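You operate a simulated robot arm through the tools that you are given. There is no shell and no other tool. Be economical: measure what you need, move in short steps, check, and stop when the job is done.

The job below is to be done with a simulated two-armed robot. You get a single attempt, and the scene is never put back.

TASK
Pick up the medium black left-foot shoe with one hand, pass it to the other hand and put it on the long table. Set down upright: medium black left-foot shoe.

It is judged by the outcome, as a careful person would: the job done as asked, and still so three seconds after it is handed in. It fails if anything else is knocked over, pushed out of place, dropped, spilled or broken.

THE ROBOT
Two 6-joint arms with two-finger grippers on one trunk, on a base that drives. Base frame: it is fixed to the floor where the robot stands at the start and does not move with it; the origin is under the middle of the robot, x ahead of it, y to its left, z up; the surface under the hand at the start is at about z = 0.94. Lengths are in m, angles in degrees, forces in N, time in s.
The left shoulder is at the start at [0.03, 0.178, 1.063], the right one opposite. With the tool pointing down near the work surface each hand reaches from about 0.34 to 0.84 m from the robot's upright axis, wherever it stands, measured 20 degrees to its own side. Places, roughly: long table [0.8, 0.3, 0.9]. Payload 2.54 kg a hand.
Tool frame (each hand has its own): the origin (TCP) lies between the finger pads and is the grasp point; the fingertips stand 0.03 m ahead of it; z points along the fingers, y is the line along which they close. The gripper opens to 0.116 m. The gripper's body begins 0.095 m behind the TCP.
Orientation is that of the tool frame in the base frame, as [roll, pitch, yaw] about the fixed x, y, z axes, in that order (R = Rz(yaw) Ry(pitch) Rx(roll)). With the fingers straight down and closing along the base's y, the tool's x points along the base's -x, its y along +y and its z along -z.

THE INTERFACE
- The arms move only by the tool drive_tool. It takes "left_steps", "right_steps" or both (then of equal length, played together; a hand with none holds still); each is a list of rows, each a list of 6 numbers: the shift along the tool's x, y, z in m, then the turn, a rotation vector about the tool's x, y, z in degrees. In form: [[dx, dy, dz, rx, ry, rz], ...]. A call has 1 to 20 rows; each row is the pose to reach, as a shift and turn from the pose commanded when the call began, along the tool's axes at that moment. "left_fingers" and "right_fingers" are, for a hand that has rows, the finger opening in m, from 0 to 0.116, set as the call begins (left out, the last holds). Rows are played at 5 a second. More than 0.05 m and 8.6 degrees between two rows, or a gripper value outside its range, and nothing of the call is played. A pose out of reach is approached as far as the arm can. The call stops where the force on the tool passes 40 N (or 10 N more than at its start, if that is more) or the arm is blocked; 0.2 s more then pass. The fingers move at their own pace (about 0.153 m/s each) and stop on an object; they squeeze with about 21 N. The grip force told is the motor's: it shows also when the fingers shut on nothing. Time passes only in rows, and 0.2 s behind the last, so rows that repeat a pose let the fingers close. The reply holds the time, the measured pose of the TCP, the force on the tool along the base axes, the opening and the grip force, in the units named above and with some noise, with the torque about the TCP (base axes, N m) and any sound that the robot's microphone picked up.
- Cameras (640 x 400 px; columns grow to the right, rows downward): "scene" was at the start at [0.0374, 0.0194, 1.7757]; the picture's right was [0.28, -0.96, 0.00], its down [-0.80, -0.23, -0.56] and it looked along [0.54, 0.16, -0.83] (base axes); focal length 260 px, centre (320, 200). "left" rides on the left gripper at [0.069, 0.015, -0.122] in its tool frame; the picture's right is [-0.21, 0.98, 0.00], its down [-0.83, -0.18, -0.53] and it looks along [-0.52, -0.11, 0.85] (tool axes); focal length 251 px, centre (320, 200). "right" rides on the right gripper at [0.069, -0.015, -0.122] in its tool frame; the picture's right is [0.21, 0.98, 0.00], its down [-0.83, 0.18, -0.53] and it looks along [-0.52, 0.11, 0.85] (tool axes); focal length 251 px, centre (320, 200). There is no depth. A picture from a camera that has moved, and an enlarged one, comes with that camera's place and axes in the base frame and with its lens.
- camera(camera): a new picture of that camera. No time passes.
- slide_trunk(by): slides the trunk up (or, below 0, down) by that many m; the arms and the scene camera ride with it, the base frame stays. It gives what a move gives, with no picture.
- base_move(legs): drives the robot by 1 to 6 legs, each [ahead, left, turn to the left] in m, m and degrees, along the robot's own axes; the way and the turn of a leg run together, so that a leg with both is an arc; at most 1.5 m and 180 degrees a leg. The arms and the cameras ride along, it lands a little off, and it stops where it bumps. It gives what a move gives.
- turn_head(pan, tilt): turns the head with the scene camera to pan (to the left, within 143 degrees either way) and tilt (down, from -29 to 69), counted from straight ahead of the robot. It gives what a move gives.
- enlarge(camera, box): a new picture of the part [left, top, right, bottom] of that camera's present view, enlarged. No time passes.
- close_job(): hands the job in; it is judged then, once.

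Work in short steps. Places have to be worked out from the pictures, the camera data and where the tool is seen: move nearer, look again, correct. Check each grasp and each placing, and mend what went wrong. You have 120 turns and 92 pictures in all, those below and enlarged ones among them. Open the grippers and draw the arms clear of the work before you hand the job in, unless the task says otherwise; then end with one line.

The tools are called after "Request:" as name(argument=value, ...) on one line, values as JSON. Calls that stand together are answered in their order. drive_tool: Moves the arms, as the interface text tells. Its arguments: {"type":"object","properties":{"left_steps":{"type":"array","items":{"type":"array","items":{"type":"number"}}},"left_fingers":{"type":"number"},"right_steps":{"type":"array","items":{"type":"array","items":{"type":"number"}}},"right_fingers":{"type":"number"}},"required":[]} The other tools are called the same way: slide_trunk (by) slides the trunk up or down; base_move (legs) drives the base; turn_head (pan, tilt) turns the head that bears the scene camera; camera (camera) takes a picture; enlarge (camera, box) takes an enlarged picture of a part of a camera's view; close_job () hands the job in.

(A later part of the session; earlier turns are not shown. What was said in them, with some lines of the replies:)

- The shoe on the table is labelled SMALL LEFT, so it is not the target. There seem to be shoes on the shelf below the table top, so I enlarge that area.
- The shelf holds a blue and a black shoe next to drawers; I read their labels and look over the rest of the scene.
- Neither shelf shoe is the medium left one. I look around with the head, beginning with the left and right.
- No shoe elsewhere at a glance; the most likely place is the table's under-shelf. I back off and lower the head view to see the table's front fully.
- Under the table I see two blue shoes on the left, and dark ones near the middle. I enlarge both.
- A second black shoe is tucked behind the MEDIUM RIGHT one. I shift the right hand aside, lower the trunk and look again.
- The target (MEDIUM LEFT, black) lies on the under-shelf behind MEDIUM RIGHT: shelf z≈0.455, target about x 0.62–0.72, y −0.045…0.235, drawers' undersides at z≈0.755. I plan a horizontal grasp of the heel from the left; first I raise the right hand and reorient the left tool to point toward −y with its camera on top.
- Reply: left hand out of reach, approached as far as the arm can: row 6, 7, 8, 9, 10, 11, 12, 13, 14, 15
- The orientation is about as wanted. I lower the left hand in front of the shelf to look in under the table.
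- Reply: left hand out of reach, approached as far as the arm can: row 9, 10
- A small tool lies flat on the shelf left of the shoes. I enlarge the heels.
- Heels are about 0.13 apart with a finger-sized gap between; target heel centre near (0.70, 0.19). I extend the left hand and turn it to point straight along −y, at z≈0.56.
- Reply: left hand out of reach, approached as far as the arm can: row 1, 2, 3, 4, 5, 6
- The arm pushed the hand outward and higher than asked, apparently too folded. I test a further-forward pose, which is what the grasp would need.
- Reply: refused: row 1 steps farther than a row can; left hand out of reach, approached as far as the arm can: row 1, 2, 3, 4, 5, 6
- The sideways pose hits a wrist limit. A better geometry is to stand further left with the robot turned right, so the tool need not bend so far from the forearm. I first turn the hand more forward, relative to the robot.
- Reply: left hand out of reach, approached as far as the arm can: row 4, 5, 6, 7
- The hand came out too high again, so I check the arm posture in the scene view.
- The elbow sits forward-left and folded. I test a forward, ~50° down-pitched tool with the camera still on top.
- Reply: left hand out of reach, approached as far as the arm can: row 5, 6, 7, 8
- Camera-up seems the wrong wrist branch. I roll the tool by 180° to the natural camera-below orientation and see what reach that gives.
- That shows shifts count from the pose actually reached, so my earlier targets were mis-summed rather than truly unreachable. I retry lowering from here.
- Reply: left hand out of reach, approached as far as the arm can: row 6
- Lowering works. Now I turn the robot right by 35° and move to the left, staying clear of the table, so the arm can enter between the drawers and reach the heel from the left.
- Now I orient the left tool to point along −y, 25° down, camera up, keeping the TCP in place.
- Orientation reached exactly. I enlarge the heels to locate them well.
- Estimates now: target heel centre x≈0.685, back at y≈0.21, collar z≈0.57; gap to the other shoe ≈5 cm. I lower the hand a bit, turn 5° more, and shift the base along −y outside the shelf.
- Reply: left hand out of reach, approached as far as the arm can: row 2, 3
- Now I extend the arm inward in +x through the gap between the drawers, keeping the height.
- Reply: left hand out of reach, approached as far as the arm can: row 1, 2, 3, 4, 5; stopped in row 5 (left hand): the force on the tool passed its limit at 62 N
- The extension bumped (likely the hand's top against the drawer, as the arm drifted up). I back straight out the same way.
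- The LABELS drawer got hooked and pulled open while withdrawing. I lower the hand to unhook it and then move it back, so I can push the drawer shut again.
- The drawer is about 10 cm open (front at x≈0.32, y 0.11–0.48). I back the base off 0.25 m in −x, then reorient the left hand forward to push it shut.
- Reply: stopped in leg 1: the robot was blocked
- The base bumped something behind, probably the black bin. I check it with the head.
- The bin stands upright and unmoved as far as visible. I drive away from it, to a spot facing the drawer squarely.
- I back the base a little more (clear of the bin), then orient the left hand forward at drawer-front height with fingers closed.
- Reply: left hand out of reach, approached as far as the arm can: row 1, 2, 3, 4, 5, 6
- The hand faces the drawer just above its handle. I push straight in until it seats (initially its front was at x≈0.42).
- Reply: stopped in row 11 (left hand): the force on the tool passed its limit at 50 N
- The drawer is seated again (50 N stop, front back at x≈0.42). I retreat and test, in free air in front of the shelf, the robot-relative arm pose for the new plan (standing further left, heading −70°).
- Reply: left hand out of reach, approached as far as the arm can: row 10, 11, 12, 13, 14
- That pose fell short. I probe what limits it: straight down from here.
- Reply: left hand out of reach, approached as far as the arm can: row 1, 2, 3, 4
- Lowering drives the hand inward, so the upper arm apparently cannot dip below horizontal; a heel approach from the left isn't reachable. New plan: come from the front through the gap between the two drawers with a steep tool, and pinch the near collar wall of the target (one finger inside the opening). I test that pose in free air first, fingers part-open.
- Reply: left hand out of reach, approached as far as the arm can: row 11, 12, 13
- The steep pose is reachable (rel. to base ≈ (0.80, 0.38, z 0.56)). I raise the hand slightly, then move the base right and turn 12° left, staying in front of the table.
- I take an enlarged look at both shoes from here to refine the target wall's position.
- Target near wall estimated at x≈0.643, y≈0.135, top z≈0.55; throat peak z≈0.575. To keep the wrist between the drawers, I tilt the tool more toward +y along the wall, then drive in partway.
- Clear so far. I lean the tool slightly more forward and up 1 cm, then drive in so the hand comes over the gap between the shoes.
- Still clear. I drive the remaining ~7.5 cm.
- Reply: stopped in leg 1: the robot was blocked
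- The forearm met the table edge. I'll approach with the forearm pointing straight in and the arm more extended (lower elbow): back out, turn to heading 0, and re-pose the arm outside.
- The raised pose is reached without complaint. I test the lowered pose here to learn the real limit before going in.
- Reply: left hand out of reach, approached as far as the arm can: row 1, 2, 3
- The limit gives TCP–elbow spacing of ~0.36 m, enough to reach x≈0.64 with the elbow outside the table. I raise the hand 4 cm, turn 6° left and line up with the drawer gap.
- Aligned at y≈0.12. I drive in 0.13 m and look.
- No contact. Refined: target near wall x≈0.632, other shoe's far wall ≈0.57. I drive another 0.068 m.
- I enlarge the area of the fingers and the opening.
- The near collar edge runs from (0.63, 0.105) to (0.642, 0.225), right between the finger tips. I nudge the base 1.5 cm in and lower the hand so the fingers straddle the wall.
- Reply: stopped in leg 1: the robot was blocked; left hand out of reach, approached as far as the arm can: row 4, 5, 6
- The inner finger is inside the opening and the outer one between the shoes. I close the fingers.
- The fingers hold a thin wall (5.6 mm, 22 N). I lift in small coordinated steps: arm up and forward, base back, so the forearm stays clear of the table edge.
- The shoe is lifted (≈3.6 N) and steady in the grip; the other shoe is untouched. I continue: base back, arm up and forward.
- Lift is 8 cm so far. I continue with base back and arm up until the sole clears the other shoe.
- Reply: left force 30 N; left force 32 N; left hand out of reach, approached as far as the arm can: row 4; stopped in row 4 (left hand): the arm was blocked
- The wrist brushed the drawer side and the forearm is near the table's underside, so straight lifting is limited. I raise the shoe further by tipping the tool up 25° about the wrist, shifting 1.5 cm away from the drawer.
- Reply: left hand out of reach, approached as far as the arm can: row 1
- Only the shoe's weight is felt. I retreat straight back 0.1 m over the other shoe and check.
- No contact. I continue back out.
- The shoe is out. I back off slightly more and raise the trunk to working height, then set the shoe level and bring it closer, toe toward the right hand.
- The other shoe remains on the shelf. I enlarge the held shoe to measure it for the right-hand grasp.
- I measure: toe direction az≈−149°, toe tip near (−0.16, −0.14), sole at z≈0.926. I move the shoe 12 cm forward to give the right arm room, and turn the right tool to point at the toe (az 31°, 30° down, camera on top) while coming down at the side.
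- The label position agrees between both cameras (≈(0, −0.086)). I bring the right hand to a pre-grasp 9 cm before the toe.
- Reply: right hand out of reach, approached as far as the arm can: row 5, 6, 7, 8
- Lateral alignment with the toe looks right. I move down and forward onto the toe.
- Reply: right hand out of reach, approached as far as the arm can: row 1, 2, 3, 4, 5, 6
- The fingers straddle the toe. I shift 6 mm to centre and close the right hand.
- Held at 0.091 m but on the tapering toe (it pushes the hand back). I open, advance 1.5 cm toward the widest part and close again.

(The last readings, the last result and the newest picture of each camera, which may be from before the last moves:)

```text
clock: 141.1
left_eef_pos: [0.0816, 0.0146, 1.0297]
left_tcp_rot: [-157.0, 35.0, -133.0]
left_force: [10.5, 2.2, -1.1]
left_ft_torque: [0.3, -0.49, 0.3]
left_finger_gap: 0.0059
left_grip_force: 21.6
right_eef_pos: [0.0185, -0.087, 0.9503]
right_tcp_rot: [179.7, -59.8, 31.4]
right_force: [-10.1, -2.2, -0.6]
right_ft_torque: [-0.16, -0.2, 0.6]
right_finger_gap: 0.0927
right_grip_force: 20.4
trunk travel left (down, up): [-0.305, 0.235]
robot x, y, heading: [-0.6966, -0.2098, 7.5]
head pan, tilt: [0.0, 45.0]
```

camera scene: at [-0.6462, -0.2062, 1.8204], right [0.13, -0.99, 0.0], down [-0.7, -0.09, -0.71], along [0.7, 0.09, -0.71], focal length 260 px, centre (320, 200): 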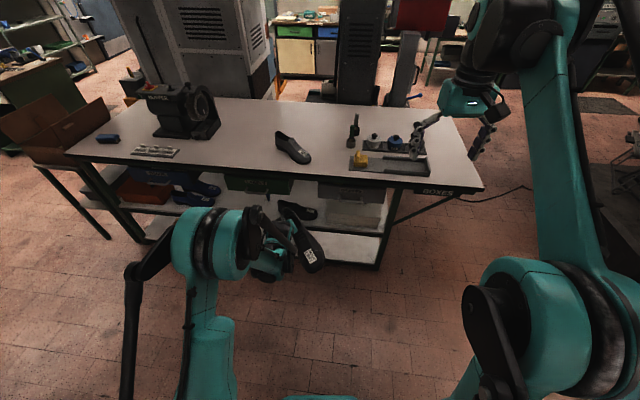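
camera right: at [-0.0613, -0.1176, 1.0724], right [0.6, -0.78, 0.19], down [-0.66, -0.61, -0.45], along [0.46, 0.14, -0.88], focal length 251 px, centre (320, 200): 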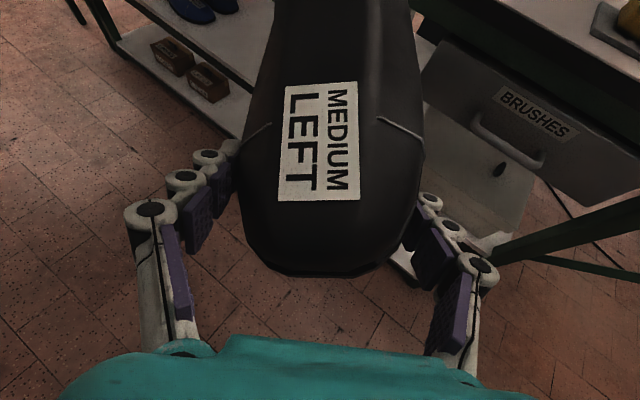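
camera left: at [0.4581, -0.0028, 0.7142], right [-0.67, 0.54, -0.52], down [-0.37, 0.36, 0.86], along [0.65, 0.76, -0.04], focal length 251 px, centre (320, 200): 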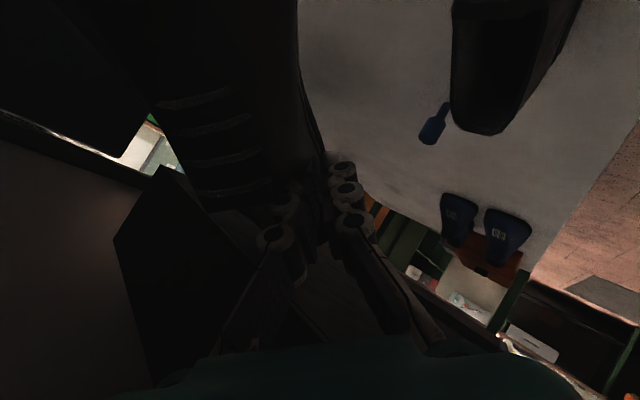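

Now at 0.093 m with a small taper; a sound grip. I open the left fingers and withdraw the left hand backwards along its axis.

Request:
drive_tool(left_fingers=0.04, left_steps=[[0, 0, 0, 0, 0, 0], [0, 0, 0, 0, 0, 0]])

Request:
drive_tool(left_steps=[[0, 0, -0.02, 0, 0, 0], [0, 0, -0.04, 0, 0, 0], [0, 0, -0.06, 0, 0, 0]])

Request:
camera(camera="scene")

```text
clock: 141.7
left_eef_pos: [0.0827, 0.0167, 1.0283]
left_tcp_rot: [-157.1, 35.0, -133.1]
left_force: [-0.4, -0.2, -0.2]
left_ft_torque: [-0.02, -0.02, 0.04]
left_finger_gap: 0.0399
left_grip_force: 0.0
right_eef_pos: [0.0194, -0.0872, 0.9514]
right_tcp_rot: [179.8, -59.9, 31.4]
right_force: [0.8, 0.2, -0.3]
right_ft_torque: [-0.17, 0.2, -0.01]
right_finger_gap: 0.0925
right_grip_force: 21.0
trunk travel left (down, up): [-0.305, 0.235]
robot x, y, heading: [-0.6987, -0.212, 7.5]
head pan, tilt: [0.0, 45.0]
```

```text
clock: 142.4
left_eef_pos: [0.0417, 0.0083, 1.0775]
left_tcp_rot: [-157.0, 35.0, -133.0]
left_force: [-0.2, -0.3, 1.2]
left_ft_torque: [-0.02, 0.03, 0.02]
left_finger_gap: 0.04
left_grip_force: 0.1
right_eef_pos: [0.0191, -0.0874, 0.953]
right_tcp_rot: [179.7, -59.9, 31.4]
right_force: [-0.7, 0.0, 0.5]
right_ft_torque: [-0.11, 0.22, -0.02]
right_finger_gap: 0.0925
right_grip_force: 21.6
trunk travel left (down, up): [-0.305, 0.235]
robot x, y, heading: [-0.6983, -0.212, 7.3]
head pan, tilt: [0.0, 45.0]
```

```text
8 pictures are left
camera scene: at [-0.6474, -0.2064, 1.8205], right [0.13, -0.99, 0.0], down [-0.7, -0.09, -0.71], along [0.7, 0.09, -0.71], focal length 260 px, centre (320, 200)
```

scene: 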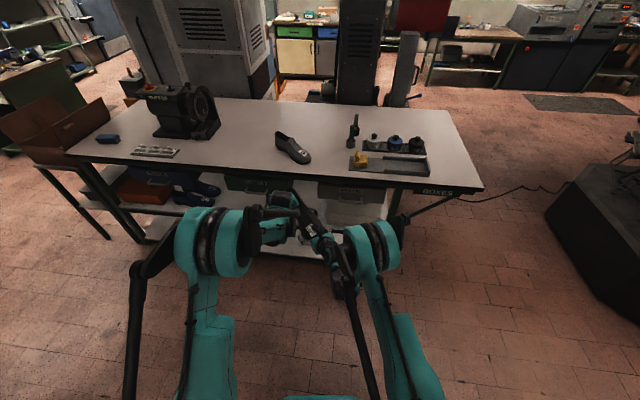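

The right hand holds the shoe alone (0.0925 m, 21 N). I take the left hand farther back, then up and to the left, and raise the trunk 12 cm.

Request:
drive_tool(left_steps=[[0, 0, -0.03, 0, 0, 0], [0, 0, -0.06, 0, 0, 0], [-0.036, 0.031, -0.072, 0, 0, 0], [-0.072, 0.063, -0.085, 0, 0, 0], [-0.107, 0.094, -0.097, 0, 0, 0], [-0.143, 0.126, -0.11, 0, 0, 0], [-0.179, 0.157, -0.122, 0, 0, 0]])

Request:
slide_trunk(by=0.13)

Request:
base_move(legs=[[0, 0.357, 0]])

Request:
camera(camera="scene")

```text
clock: 144.1
left_eef_pos: [-0.0192, 0.2259, 1.2216]
left_tcp_rot: [-157.1, 35.0, -132.9]
left_force: [0.3, 0.2, 0.2]
left_ft_torque: [-0.03, 0.03, 0.01]
left_finger_gap: 0.0402
left_grip_force: 0.0
right_eef_pos: [0.02, -0.0873, 0.951]
right_tcp_rot: [179.7, -59.8, 31.5]
right_force: [-0.6, 0.4, -0.3]
right_ft_torque: [-0.2, 0.19, -0.01]
right_finger_gap: 0.0924
right_grip_force: 21.2
trunk travel left (down, up): [-0.305, 0.235]
robot x, y, heading: [-0.6928, -0.2125, 7.2]
head pan, tilt: [0.0, 45.0]
```

```text
clock: 145.6
left_eef_pos: [-0.0197, 0.225, 1.351]
left_tcp_rot: [-157.1, 35.0, -132.9]
left_force: [0.2, -0.4, 0.0]
left_ft_torque: [0.01, -0.03, 0.02]
left_finger_gap: 0.0401
left_grip_force: 0.1
right_eef_pos: [0.0202, -0.0887, 1.0812]
right_tcp_rot: [179.7, -59.8, 31.3]
right_force: [0.1, -0.2, -3.5]
right_ft_torque: [-0.14, 0.21, 0.01]
right_finger_gap: 0.0924
right_grip_force: 20.9
trunk travel left (down, up): [-0.435, 0.105]
robot x, y, heading: [-0.6965, -0.2117, 7.3]
head pan, tilt: [0.0, 45.0]
```

```text
clock: 147.9
left_eef_pos: [-0.065, 0.57, 1.3517]
left_tcp_rot: [-157.2, 34.9, -132.9]
left_force: [0.4, -1.0, -0.2]
left_ft_torque: [0.0, 0.0, 0.0]
left_finger_gap: 0.0398
left_grip_force: 0.1
right_eef_pos: [-0.0263, 0.2577, 1.0819]
right_tcp_rot: [179.9, -59.9, 31.5]
right_force: [-0.9, -0.4, -4.5]
right_ft_torque: [-0.14, 0.21, 0.0]
right_finger_gap: 0.0927
right_grip_force: 21.3
trunk travel left (down, up): [-0.435, 0.105]
robot x, y, heading: [-0.7403, 0.1315, 7.6]
head pan, tilt: [0.0, 45.0]
```

```text
7 pictures are left
camera scene: at [-0.6904, 0.1375, 1.9504], right [0.13, -0.99, 0.0], down [-0.7, -0.09, -0.71], along [0.7, 0.09, -0.71], focal length 260 px, centre (320, 200)
```

scene: 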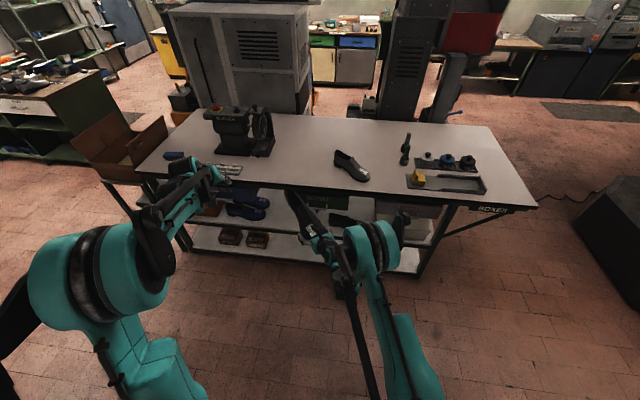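

The shoe's weight shows on the right hand. I drive 0.5 m forward over the free stretch of table between the buffer and the small shoe.

Request:
base_move(legs=[[0.5, -0.006, 0]])

Request:
turn_head(pan=5, tilt=50)

Request:
camera(camera="scene")

Request:
camera(camera="left")

```text
clock: 150.8
left_eef_pos: [0.4123, 0.6352, 1.3511]
left_tcp_rot: [-157.0, 35.1, -132.4]
left_force: [-0.2, -0.3, 0.5]
left_ft_torque: [0.0, -0.04, -0.01]
left_finger_gap: 0.0401
left_grip_force: 0.1
right_eef_pos: [0.4553, 0.3229, 1.0807]
right_tcp_rot: [179.8, -59.9, 31.9]
right_force: [0.8, -1.0, -3.6]
right_ft_torque: [-0.15, 0.18, 0.02]
right_finger_gap: 0.0929
right_grip_force: 20.9
trunk travel left (down, up): [-0.435, 0.105]
robot x, y, heading: [-0.2609, 0.1906, 7.8]
head pan, tilt: [0.0, 45.0]
```

```text
clock: 151.4
left_eef_pos: [0.4134, 0.6332, 1.3509]
left_tcp_rot: [-157.1, 34.9, -132.4]
left_force: [-0.4, 0.4, -0.8]
left_ft_torque: [-0.03, 0.04, -0.04]
left_finger_gap: 0.04
left_grip_force: 0.0
right_eef_pos: [0.4556, 0.3221, 1.081]
right_tcp_rot: [179.8, -59.8, 32.0]
right_force: [0.0, 1.1, -3.6]
right_ft_torque: [-0.15, 0.18, 0.03]
right_finger_gap: 0.0927
right_grip_force: 21.1
trunk travel left (down, up): [-0.435, 0.105]
robot x, y, heading: [-0.2578, 0.1896, 7.9]
head pan, tilt: [5.0, 50.0]
```

```text
6 pictures are left
camera scene: at [-0.2132, 0.2032, 1.9435], right [0.22, -0.97, 0.0], down [-0.75, -0.17, -0.64], along [0.63, 0.14, -0.77], focal length 260 px, centre (320, 200)
```

scene: 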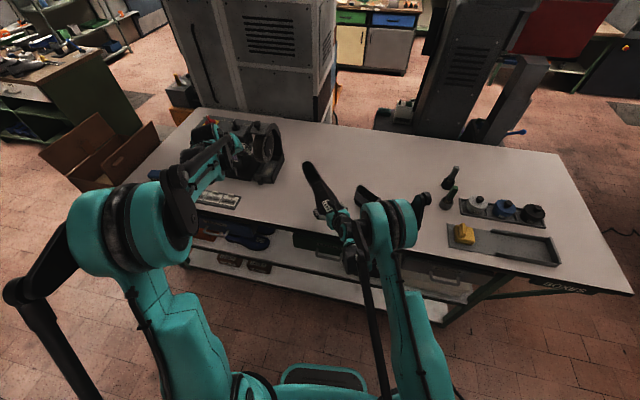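

```text
5 pictures are left
camera left: at [0.2877, 0.5896, 1.3994], right [-0.4, 0.9, -0.19], down [0.21, 0.29, 0.93], along [0.89, 0.33, -0.3], focal length 251 px, centre (320, 200)
```

left: 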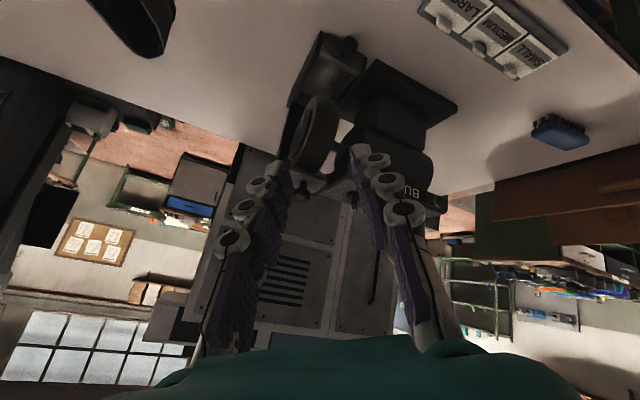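

Clear area under the shoe. I lower the trunk 9 cm, then the arm in small steps until the sole meets the table.

Request:
slide_trunk(by=-0.09)

Request:
drive_tool(right_steps=[[-0.0043, 0, 0.0025, 0, 0, 0], [-0.0087, 0, 0.005, 0, 0, 0], [-0.0104, 0, 0.006, 0, 0, 0], [-0.0121, 0, 0.007, 0, 0, 0], [-0.0139, 0, 0.008, 0, 0, 0]])

Request:
enlarge(camera="scene", box=[250, 130, 410, 230])

```text
clock: 152.7
left_eef_pos: [0.4127, 0.6341, 1.2623]
left_tcp_rot: [-157.0, 35.0, -132.3]
left_force: [0.3, -0.5, -0.6]
left_ft_torque: [-0.01, -0.02, 0.03]
left_finger_gap: 0.0398
left_grip_force: 0.0
right_eef_pos: [0.4546, 0.322, 0.992]
right_tcp_rot: [179.7, -59.8, 32.0]
right_force: [0.6, -0.2, -3.5]
right_ft_torque: [-0.16, 0.23, -0.03]
right_finger_gap: 0.0923
right_grip_force: 20.8
trunk travel left (down, up): [-0.345, 0.195]
robot x, y, heading: [-0.2583, 0.1922, 7.7]
head pan, tilt: [5.0, 50.0]
```

```text
clock: 153.9
left_eef_pos: [0.4123, 0.6334, 1.2609]
left_tcp_rot: [-157.1, 34.9, -132.3]
left_force: [-0.2, 0.4, 0.6]
left_ft_torque: [0.02, 0.02, 0.01]
left_finger_gap: 0.04
left_grip_force: 0.0
right_eef_pos: [0.4548, 0.3215, 0.9748]
right_tcp_rot: [179.8, -59.8, 31.9]
right_force: [1.1, 1.3, -3.9]
right_ft_torque: [-0.17, 0.19, -0.03]
right_finger_gap: 0.0925
right_grip_force: 21.2
trunk travel left (down, up): [-0.345, 0.195]
robot x, y, heading: [-0.2618, 0.189, 7.9]
head pan, tilt: [5.0, 50.0]
```

```text
4.00 times, centred on (330, 180) of scene
camera zoom: at [-0.214, 0.2031, 1.8535], right [0.22, -0.97, 0.0], down [-0.75, -0.17, -0.64], along [0.63, 0.14, -0.77], focal length 1040 px, centre (280, 280)
```

zoom: 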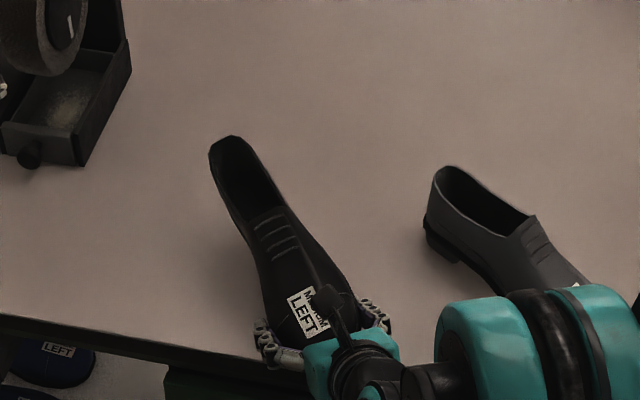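

No contact yet, and the toe is rather near the table edge. I lift 1 cm, drive 9 cm farther in, then lower until contact.

Request:
drive_tool(right_steps=[[0.0087, 0, -0.005, 0, 0, 0]])

Request:
base_move(legs=[[0.09, 0, 0]])

Request:
drive_tool(right_steps=[[-0.0043, 0, 0.0025, 0, 0, 0], [-0.0087, 0, 0.005, 0, 0, 0], [-0.0104, 0, 0.006, 0, 0, 0], [-0.0121, 0, 0.007, 0, 0, 0], [-0.0139, 0, 0.008, 0, 0, 0]])

```text
clock: 154.3
left_eef_pos: [0.4127, 0.634, 1.2611]
left_tcp_rot: [-157.0, 34.9, -132.4]
left_force: [-0.4, 1.2, -0.5]
left_ft_torque: [0.01, -0.02, 0.0]
left_finger_gap: 0.04
left_grip_force: 0.1
right_eef_pos: [0.4542, 0.3215, 0.9855]
right_tcp_rot: [179.8, -60.0, 32.0]
right_force: [0.2, 0.3, -4.7]
right_ft_torque: [-0.17, 0.18, 0.01]
right_finger_gap: 0.0927
right_grip_force: 20.6
trunk travel left (down, up): [-0.345, 0.195]
robot x, y, heading: [-0.2558, 0.1903, 7.9]
head pan, tilt: [5.0, 50.0]
```

```text
clock: 155.4
left_eef_pos: [0.5007, 0.6475, 1.2605]
left_tcp_rot: [-157.1, 34.8, -132.3]
left_force: [0.0, 0.4, -0.6]
left_ft_torque: [0.01, 0.02, 0.03]
left_finger_gap: 0.04
left_grip_force: 0.0
right_eef_pos: [0.5441, 0.3333, 0.9839]
right_tcp_rot: [179.9, -59.9, 31.9]
right_force: [1.2, 0.3, -4.8]
right_ft_torque: [-0.13, 0.18, -0.03]
right_finger_gap: 0.0925
right_grip_force: 21.0
trunk travel left (down, up): [-0.345, 0.195]
robot x, y, heading: [-0.1741, 0.2041, 8.0]
head pan, tilt: [5.0, 50.0]
```

```text
clock: 156.6
left_eef_pos: [0.5007, 0.6472, 1.2605]
left_tcp_rot: [-157.1, 35.0, -132.3]
left_force: [-0.7, 0.9, 0.6]
left_ft_torque: [0.02, -0.04, 0.05]
left_finger_gap: 0.04
left_grip_force: 0.1
right_eef_pos: [0.5424, 0.334, 0.9681]
right_tcp_rot: [179.7, -59.8, 32.0]
right_force: [0.2, 0.5, -3.5]
right_ft_torque: [-0.15, 0.18, 0.0]
right_finger_gap: 0.0923
right_grip_force: 21.2
trunk travel left (down, up): [-0.345, 0.195]
robot x, y, heading: [-0.1724, 0.1986, 7.8]
head pan, tilt: [5.0, 50.0]
```

Still airborne at z 0.968; I continue in 2 mm steps.

Request:
drive_tool(right_steps=[[-0.0017, 0, 0.001, 0, 0, 0], [-0.0035, 0, 0.002, 0, 0, 0], [-0.0052, 0, 0.003, 0, 0, 0], [-0.0052, 0, 0.003, 0, 0, 0]])

Request:
enlarge(camera="right", box=[160, 60, 480, 260])

```text
clock: 157.6
left_eef_pos: [0.4994, 0.6473, 1.2608]
left_tcp_rot: [-157.2, 35.0, -132.4]
left_force: [0.5, -0.4, 0.1]
left_ft_torque: [-0.04, 0.01, -0.04]
left_finger_gap: 0.04
left_grip_force: 0.1
right_eef_pos: [0.5426, 0.334, 0.9631]
right_tcp_rot: [179.8, -59.8, 32.0]
right_force: [0.1, 0.0, -3.1]
right_ft_torque: [-0.14, 0.23, -0.01]
right_finger_gap: 0.0926
right_grip_force: 21.1
trunk travel left (down, up): [-0.345, 0.195]
robot x, y, heading: [-0.1693, 0.2046, 8.0]
head pan, tilt: [5.0, 50.0]
```

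```text
2.00 times, centred on (320, 160) of right
camera zoom: at [0.4752, 0.3106, 1.0843], right [0.61, -0.77, 0.19], down [-0.65, -0.62, -0.45], along [0.46, 0.15, -0.88], focal length 503 px, centre (320, 280)
```

zoom: 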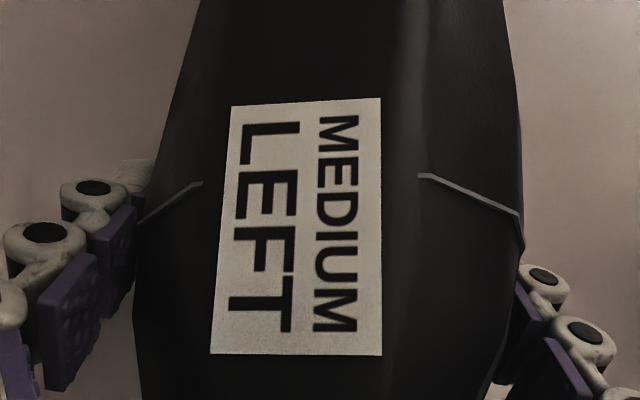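

No contact yet. I keep lowering in small steps, watching the force.

Request:
drive_tool(right_steps=[[-0.0017, 0, 0.001, 0, 0, 0], [-0.0035, 0, 0.002, 0, 0, 0], [-0.0052, 0, 0.003, 0, 0, 0], [-0.0052, 0, 0.003, 0, 0, 0]])

```text
clock: 158.6
left_eef_pos: [0.4992, 0.646, 1.2627]
left_tcp_rot: [-157.0, 35.1, -132.3]
left_force: [0.2, 0.3, 0.1]
left_ft_torque: [-0.02, -0.04, 0.0]
left_finger_gap: 0.04
left_grip_force: 0.1
right_eef_pos: [0.5414, 0.3328, 0.9587]
right_tcp_rot: [179.9, -60.2, 31.8]
right_force: [10.7, 2.5, 26.2]
right_ft_torque: [1.23, 0.36, -0.62]
right_finger_gap: 0.0928
right_grip_force: 20.8
trunk travel left (down, up): [-0.345, 0.195]
robot x, y, heading: [-0.1723, 0.2021, 8.1]
head pan, tilt: [5.0, 50.0]
```

Contact (26 N). I ease up 2 mm and release gently.

Request:
drive_tool(right_steps=[[0.0017, 0, -0.001, 0, 0, 0], [0.0017, 0, -0.001, 0, 0, 0]])

Request:
drive_tool(right_fingers=0.116, right_steps=[[0, 0, 0, 0, 0, 0], [0, 0, 0, 0, 0, 0], [0, 0, 0, 0, 0, 0]])

Request:
camera(camera="right")

```text
clock: 159.2
left_eef_pos: [0.4986, 0.6461, 1.2618]
left_tcp_rot: [-157.0, 35.0, -132.3]
left_force: [-0.6, 0.3, 0.4]
left_ft_torque: [0.0, -0.03, 0.01]
left_finger_gap: 0.0401
left_grip_force: 0.1
right_eef_pos: [0.5416, 0.3336, 0.9599]
right_tcp_rot: [179.7, -60.0, 32.0]
right_force: [9.4, 0.6, 20.1]
right_ft_torque: [1.05, 0.39, -0.56]
right_finger_gap: 0.0924
right_grip_force: 20.8
trunk travel left (down, up): [-0.345, 0.195]
robot x, y, heading: [-0.1702, 0.2005, 7.8]
head pan, tilt: [5.0, 50.0]
```

```text
clock: 160.0
left_eef_pos: [0.4982, 0.6451, 1.2623]
left_tcp_rot: [-157.0, 35.0, -132.5]
left_force: [-1.0, -0.3, 0.1]
left_ft_torque: [0.0, -0.02, 0.03]
left_finger_gap: 0.0399
left_grip_force: 0.2
right_eef_pos: [0.542, 0.333, 0.9586]
right_tcp_rot: [179.8, -59.8, 31.9]
right_force: [-0.5, 0.2, -0.2]
right_ft_torque: [-0.02, -0.01, -0.01]
right_finger_gap: 0.116
right_grip_force: 0.0
trunk travel left (down, up): [-0.345, 0.195]
robot x, y, heading: [-0.1714, 0.2051, 7.9]
head pan, tilt: [5.0, 50.0]
```

```text
2 pictures are left
camera right: at [0.4739, 0.3104, 1.08], right [0.61, -0.77, 0.19], down [-0.65, -0.62, -0.45], along [0.46, 0.15, -0.88], focal length 251 px, centre (320, 200)
```

right: 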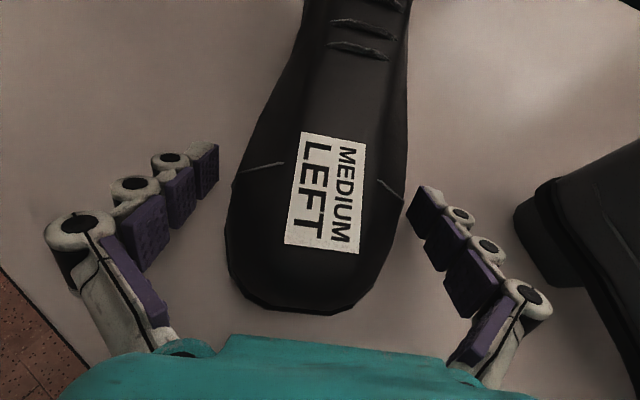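

The shoe stands upright on the table, released. I raise the right hand straight up, then raise the trunk and back away.

Request:
drive_tool(right_steps=[[0.0217, 0, -0.0125, 0, 0, 0], [0.0433, 0, -0.025, 0, 0, 0], [0.065, 0, -0.0375, 0, 0, 0], [0.0866, 0, -0.05, 0, 0, 0], [0.108, 0, -0.0625, 0, 0, 0], [0.13, 0, -0.075, 0, 0, 0]])

Request:
slide_trunk(by=0.08)

Request:
base_move(legs=[[-0.3, 0, 0]])

Request:
camera(camera="scene")

```text
clock: 161.4
left_eef_pos: [0.4991, 0.6465, 1.263]
left_tcp_rot: [-157.0, 35.0, -132.3]
left_force: [-0.7, 0.8, 0.4]
left_ft_torque: [0.02, -0.02, 0.02]
left_finger_gap: 0.0401
left_grip_force: 0.1
right_eef_pos: [0.5393, 0.3355, 1.1083]
right_tcp_rot: [179.7, -59.8, 32.1]
right_force: [0.1, -0.7, 0.9]
right_ft_torque: [-0.02, -0.02, 0.0]
right_finger_gap: 0.1159
right_grip_force: 0.0
trunk travel left (down, up): [-0.345, 0.195]
robot x, y, heading: [-0.1722, 0.2029, 8.1]
head pan, tilt: [5.0, 50.0]
```

```text
clock: 162.5
left_eef_pos: [0.5004, 0.6478, 1.3415]
left_tcp_rot: [-157.1, 35.0, -132.4]
left_force: [-0.2, 0.0, -0.6]
left_ft_torque: [-0.01, 0.01, -0.04]
left_finger_gap: 0.04
left_grip_force: 0.0
right_eef_pos: [0.5413, 0.3351, 1.1869]
right_tcp_rot: [179.8, -59.8, 32.0]
right_force: [0.1, -0.5, -0.5]
right_ft_torque: [-0.03, 0.02, -0.03]
right_finger_gap: 0.116
right_grip_force: 0.1
trunk travel left (down, up): [-0.425, 0.115]
robot x, y, heading: [-0.1744, 0.2043, 8.0]
head pan, tilt: [5.0, 50.0]
```

```text
clock: 164.6
left_eef_pos: [0.2052, 0.6062, 1.3421]
left_tcp_rot: [-157.0, 35.0, -132.3]
left_force: [-0.1, 0.1, -0.8]
left_ft_torque: [-0.01, -0.04, -0.02]
left_finger_gap: 0.0402
left_grip_force: 0.1
right_eef_pos: [0.2447, 0.2944, 1.1879]
right_tcp_rot: [179.6, -59.9, 32.1]
right_force: [0.3, 0.3, 0.1]
right_ft_torque: [0.03, 0.0, 0.0]
right_finger_gap: 0.116
right_grip_force: 0.2
trunk travel left (down, up): [-0.425, 0.115]
robot x, y, heading: [-0.4663, 0.1653, 8.2]
head pan, tilt: [5.0, 50.0]
```

```text
1 pictures are left
camera scene: at [-0.4214, 0.1739, 1.9335], right [0.23, -0.97, 0.0], down [-0.75, -0.17, -0.64], along [0.63, 0.15, -0.77], focal length 260 px, centre (320, 200)
```

scene: 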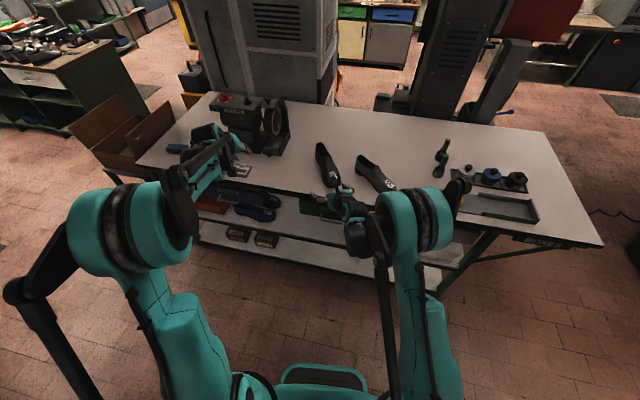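

The shoe stands on the table beside the small one. I open the left gripper too and take a last close look.

Request:
drive_tool(left_fingers=0.116, left_steps=[[0, 0, 0, 0, 0, 0], [0, 0, 0, 0, 0, 0], [0, 0, 0, 0, 0, 0]])

Request:
enlarge(camera="scene", box=[210, 110, 450, 260])

```text
clock: 165.4
left_eef_pos: [0.2053, 0.6056, 1.3428]
left_tcp_rot: [-157.1, 35.0, -132.3]
left_force: [-0.1, 0.3, 0.1]
left_ft_torque: [0.07, -0.02, -0.02]
left_finger_gap: 0.1161
left_grip_force: 0.0
right_eef_pos: [0.2453, 0.2949, 1.1886]
right_tcp_rot: [179.8, -59.8, 32.1]
right_force: [-0.6, -0.6, -0.4]
right_ft_torque: [-0.01, -0.01, 0.01]
right_finger_gap: 0.1161
right_grip_force: 0.0
trunk travel left (down, up): [-0.425, 0.115]
robot x, y, heading: [-0.4658, 0.1657, 8.2]
head pan, tilt: [5.0, 50.0]
```

```text
2.67 times, centred on (330, 185) of scene
camera zoom: at [-0.4213, 0.1738, 1.9336], right [0.23, -0.97, 0.0], down [-0.75, -0.17, -0.64], along [0.63, 0.15, -0.77], focal length 693 px, centre (293, 240)
```

zoom: 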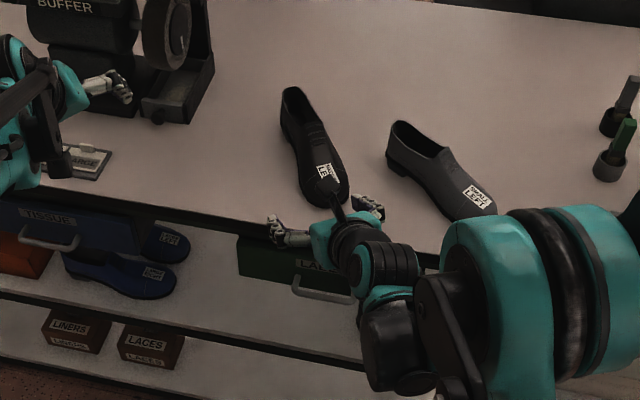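

The medium left shoe stands upright on the table, both hands are open and clear, and the drawer is shut. I hand the job in.

Request:
close_job()

```text
The job is handed in.
```

The medium black left-foot shoe was picked off the shelf under the table with the left hand, passed to the right hand and set upright on the long table. On the way I accidentally pulled the LABELS drawer open about 10 cm and pushed it shut again, and the base bumped the black bin behind the robot, which stayed upright.
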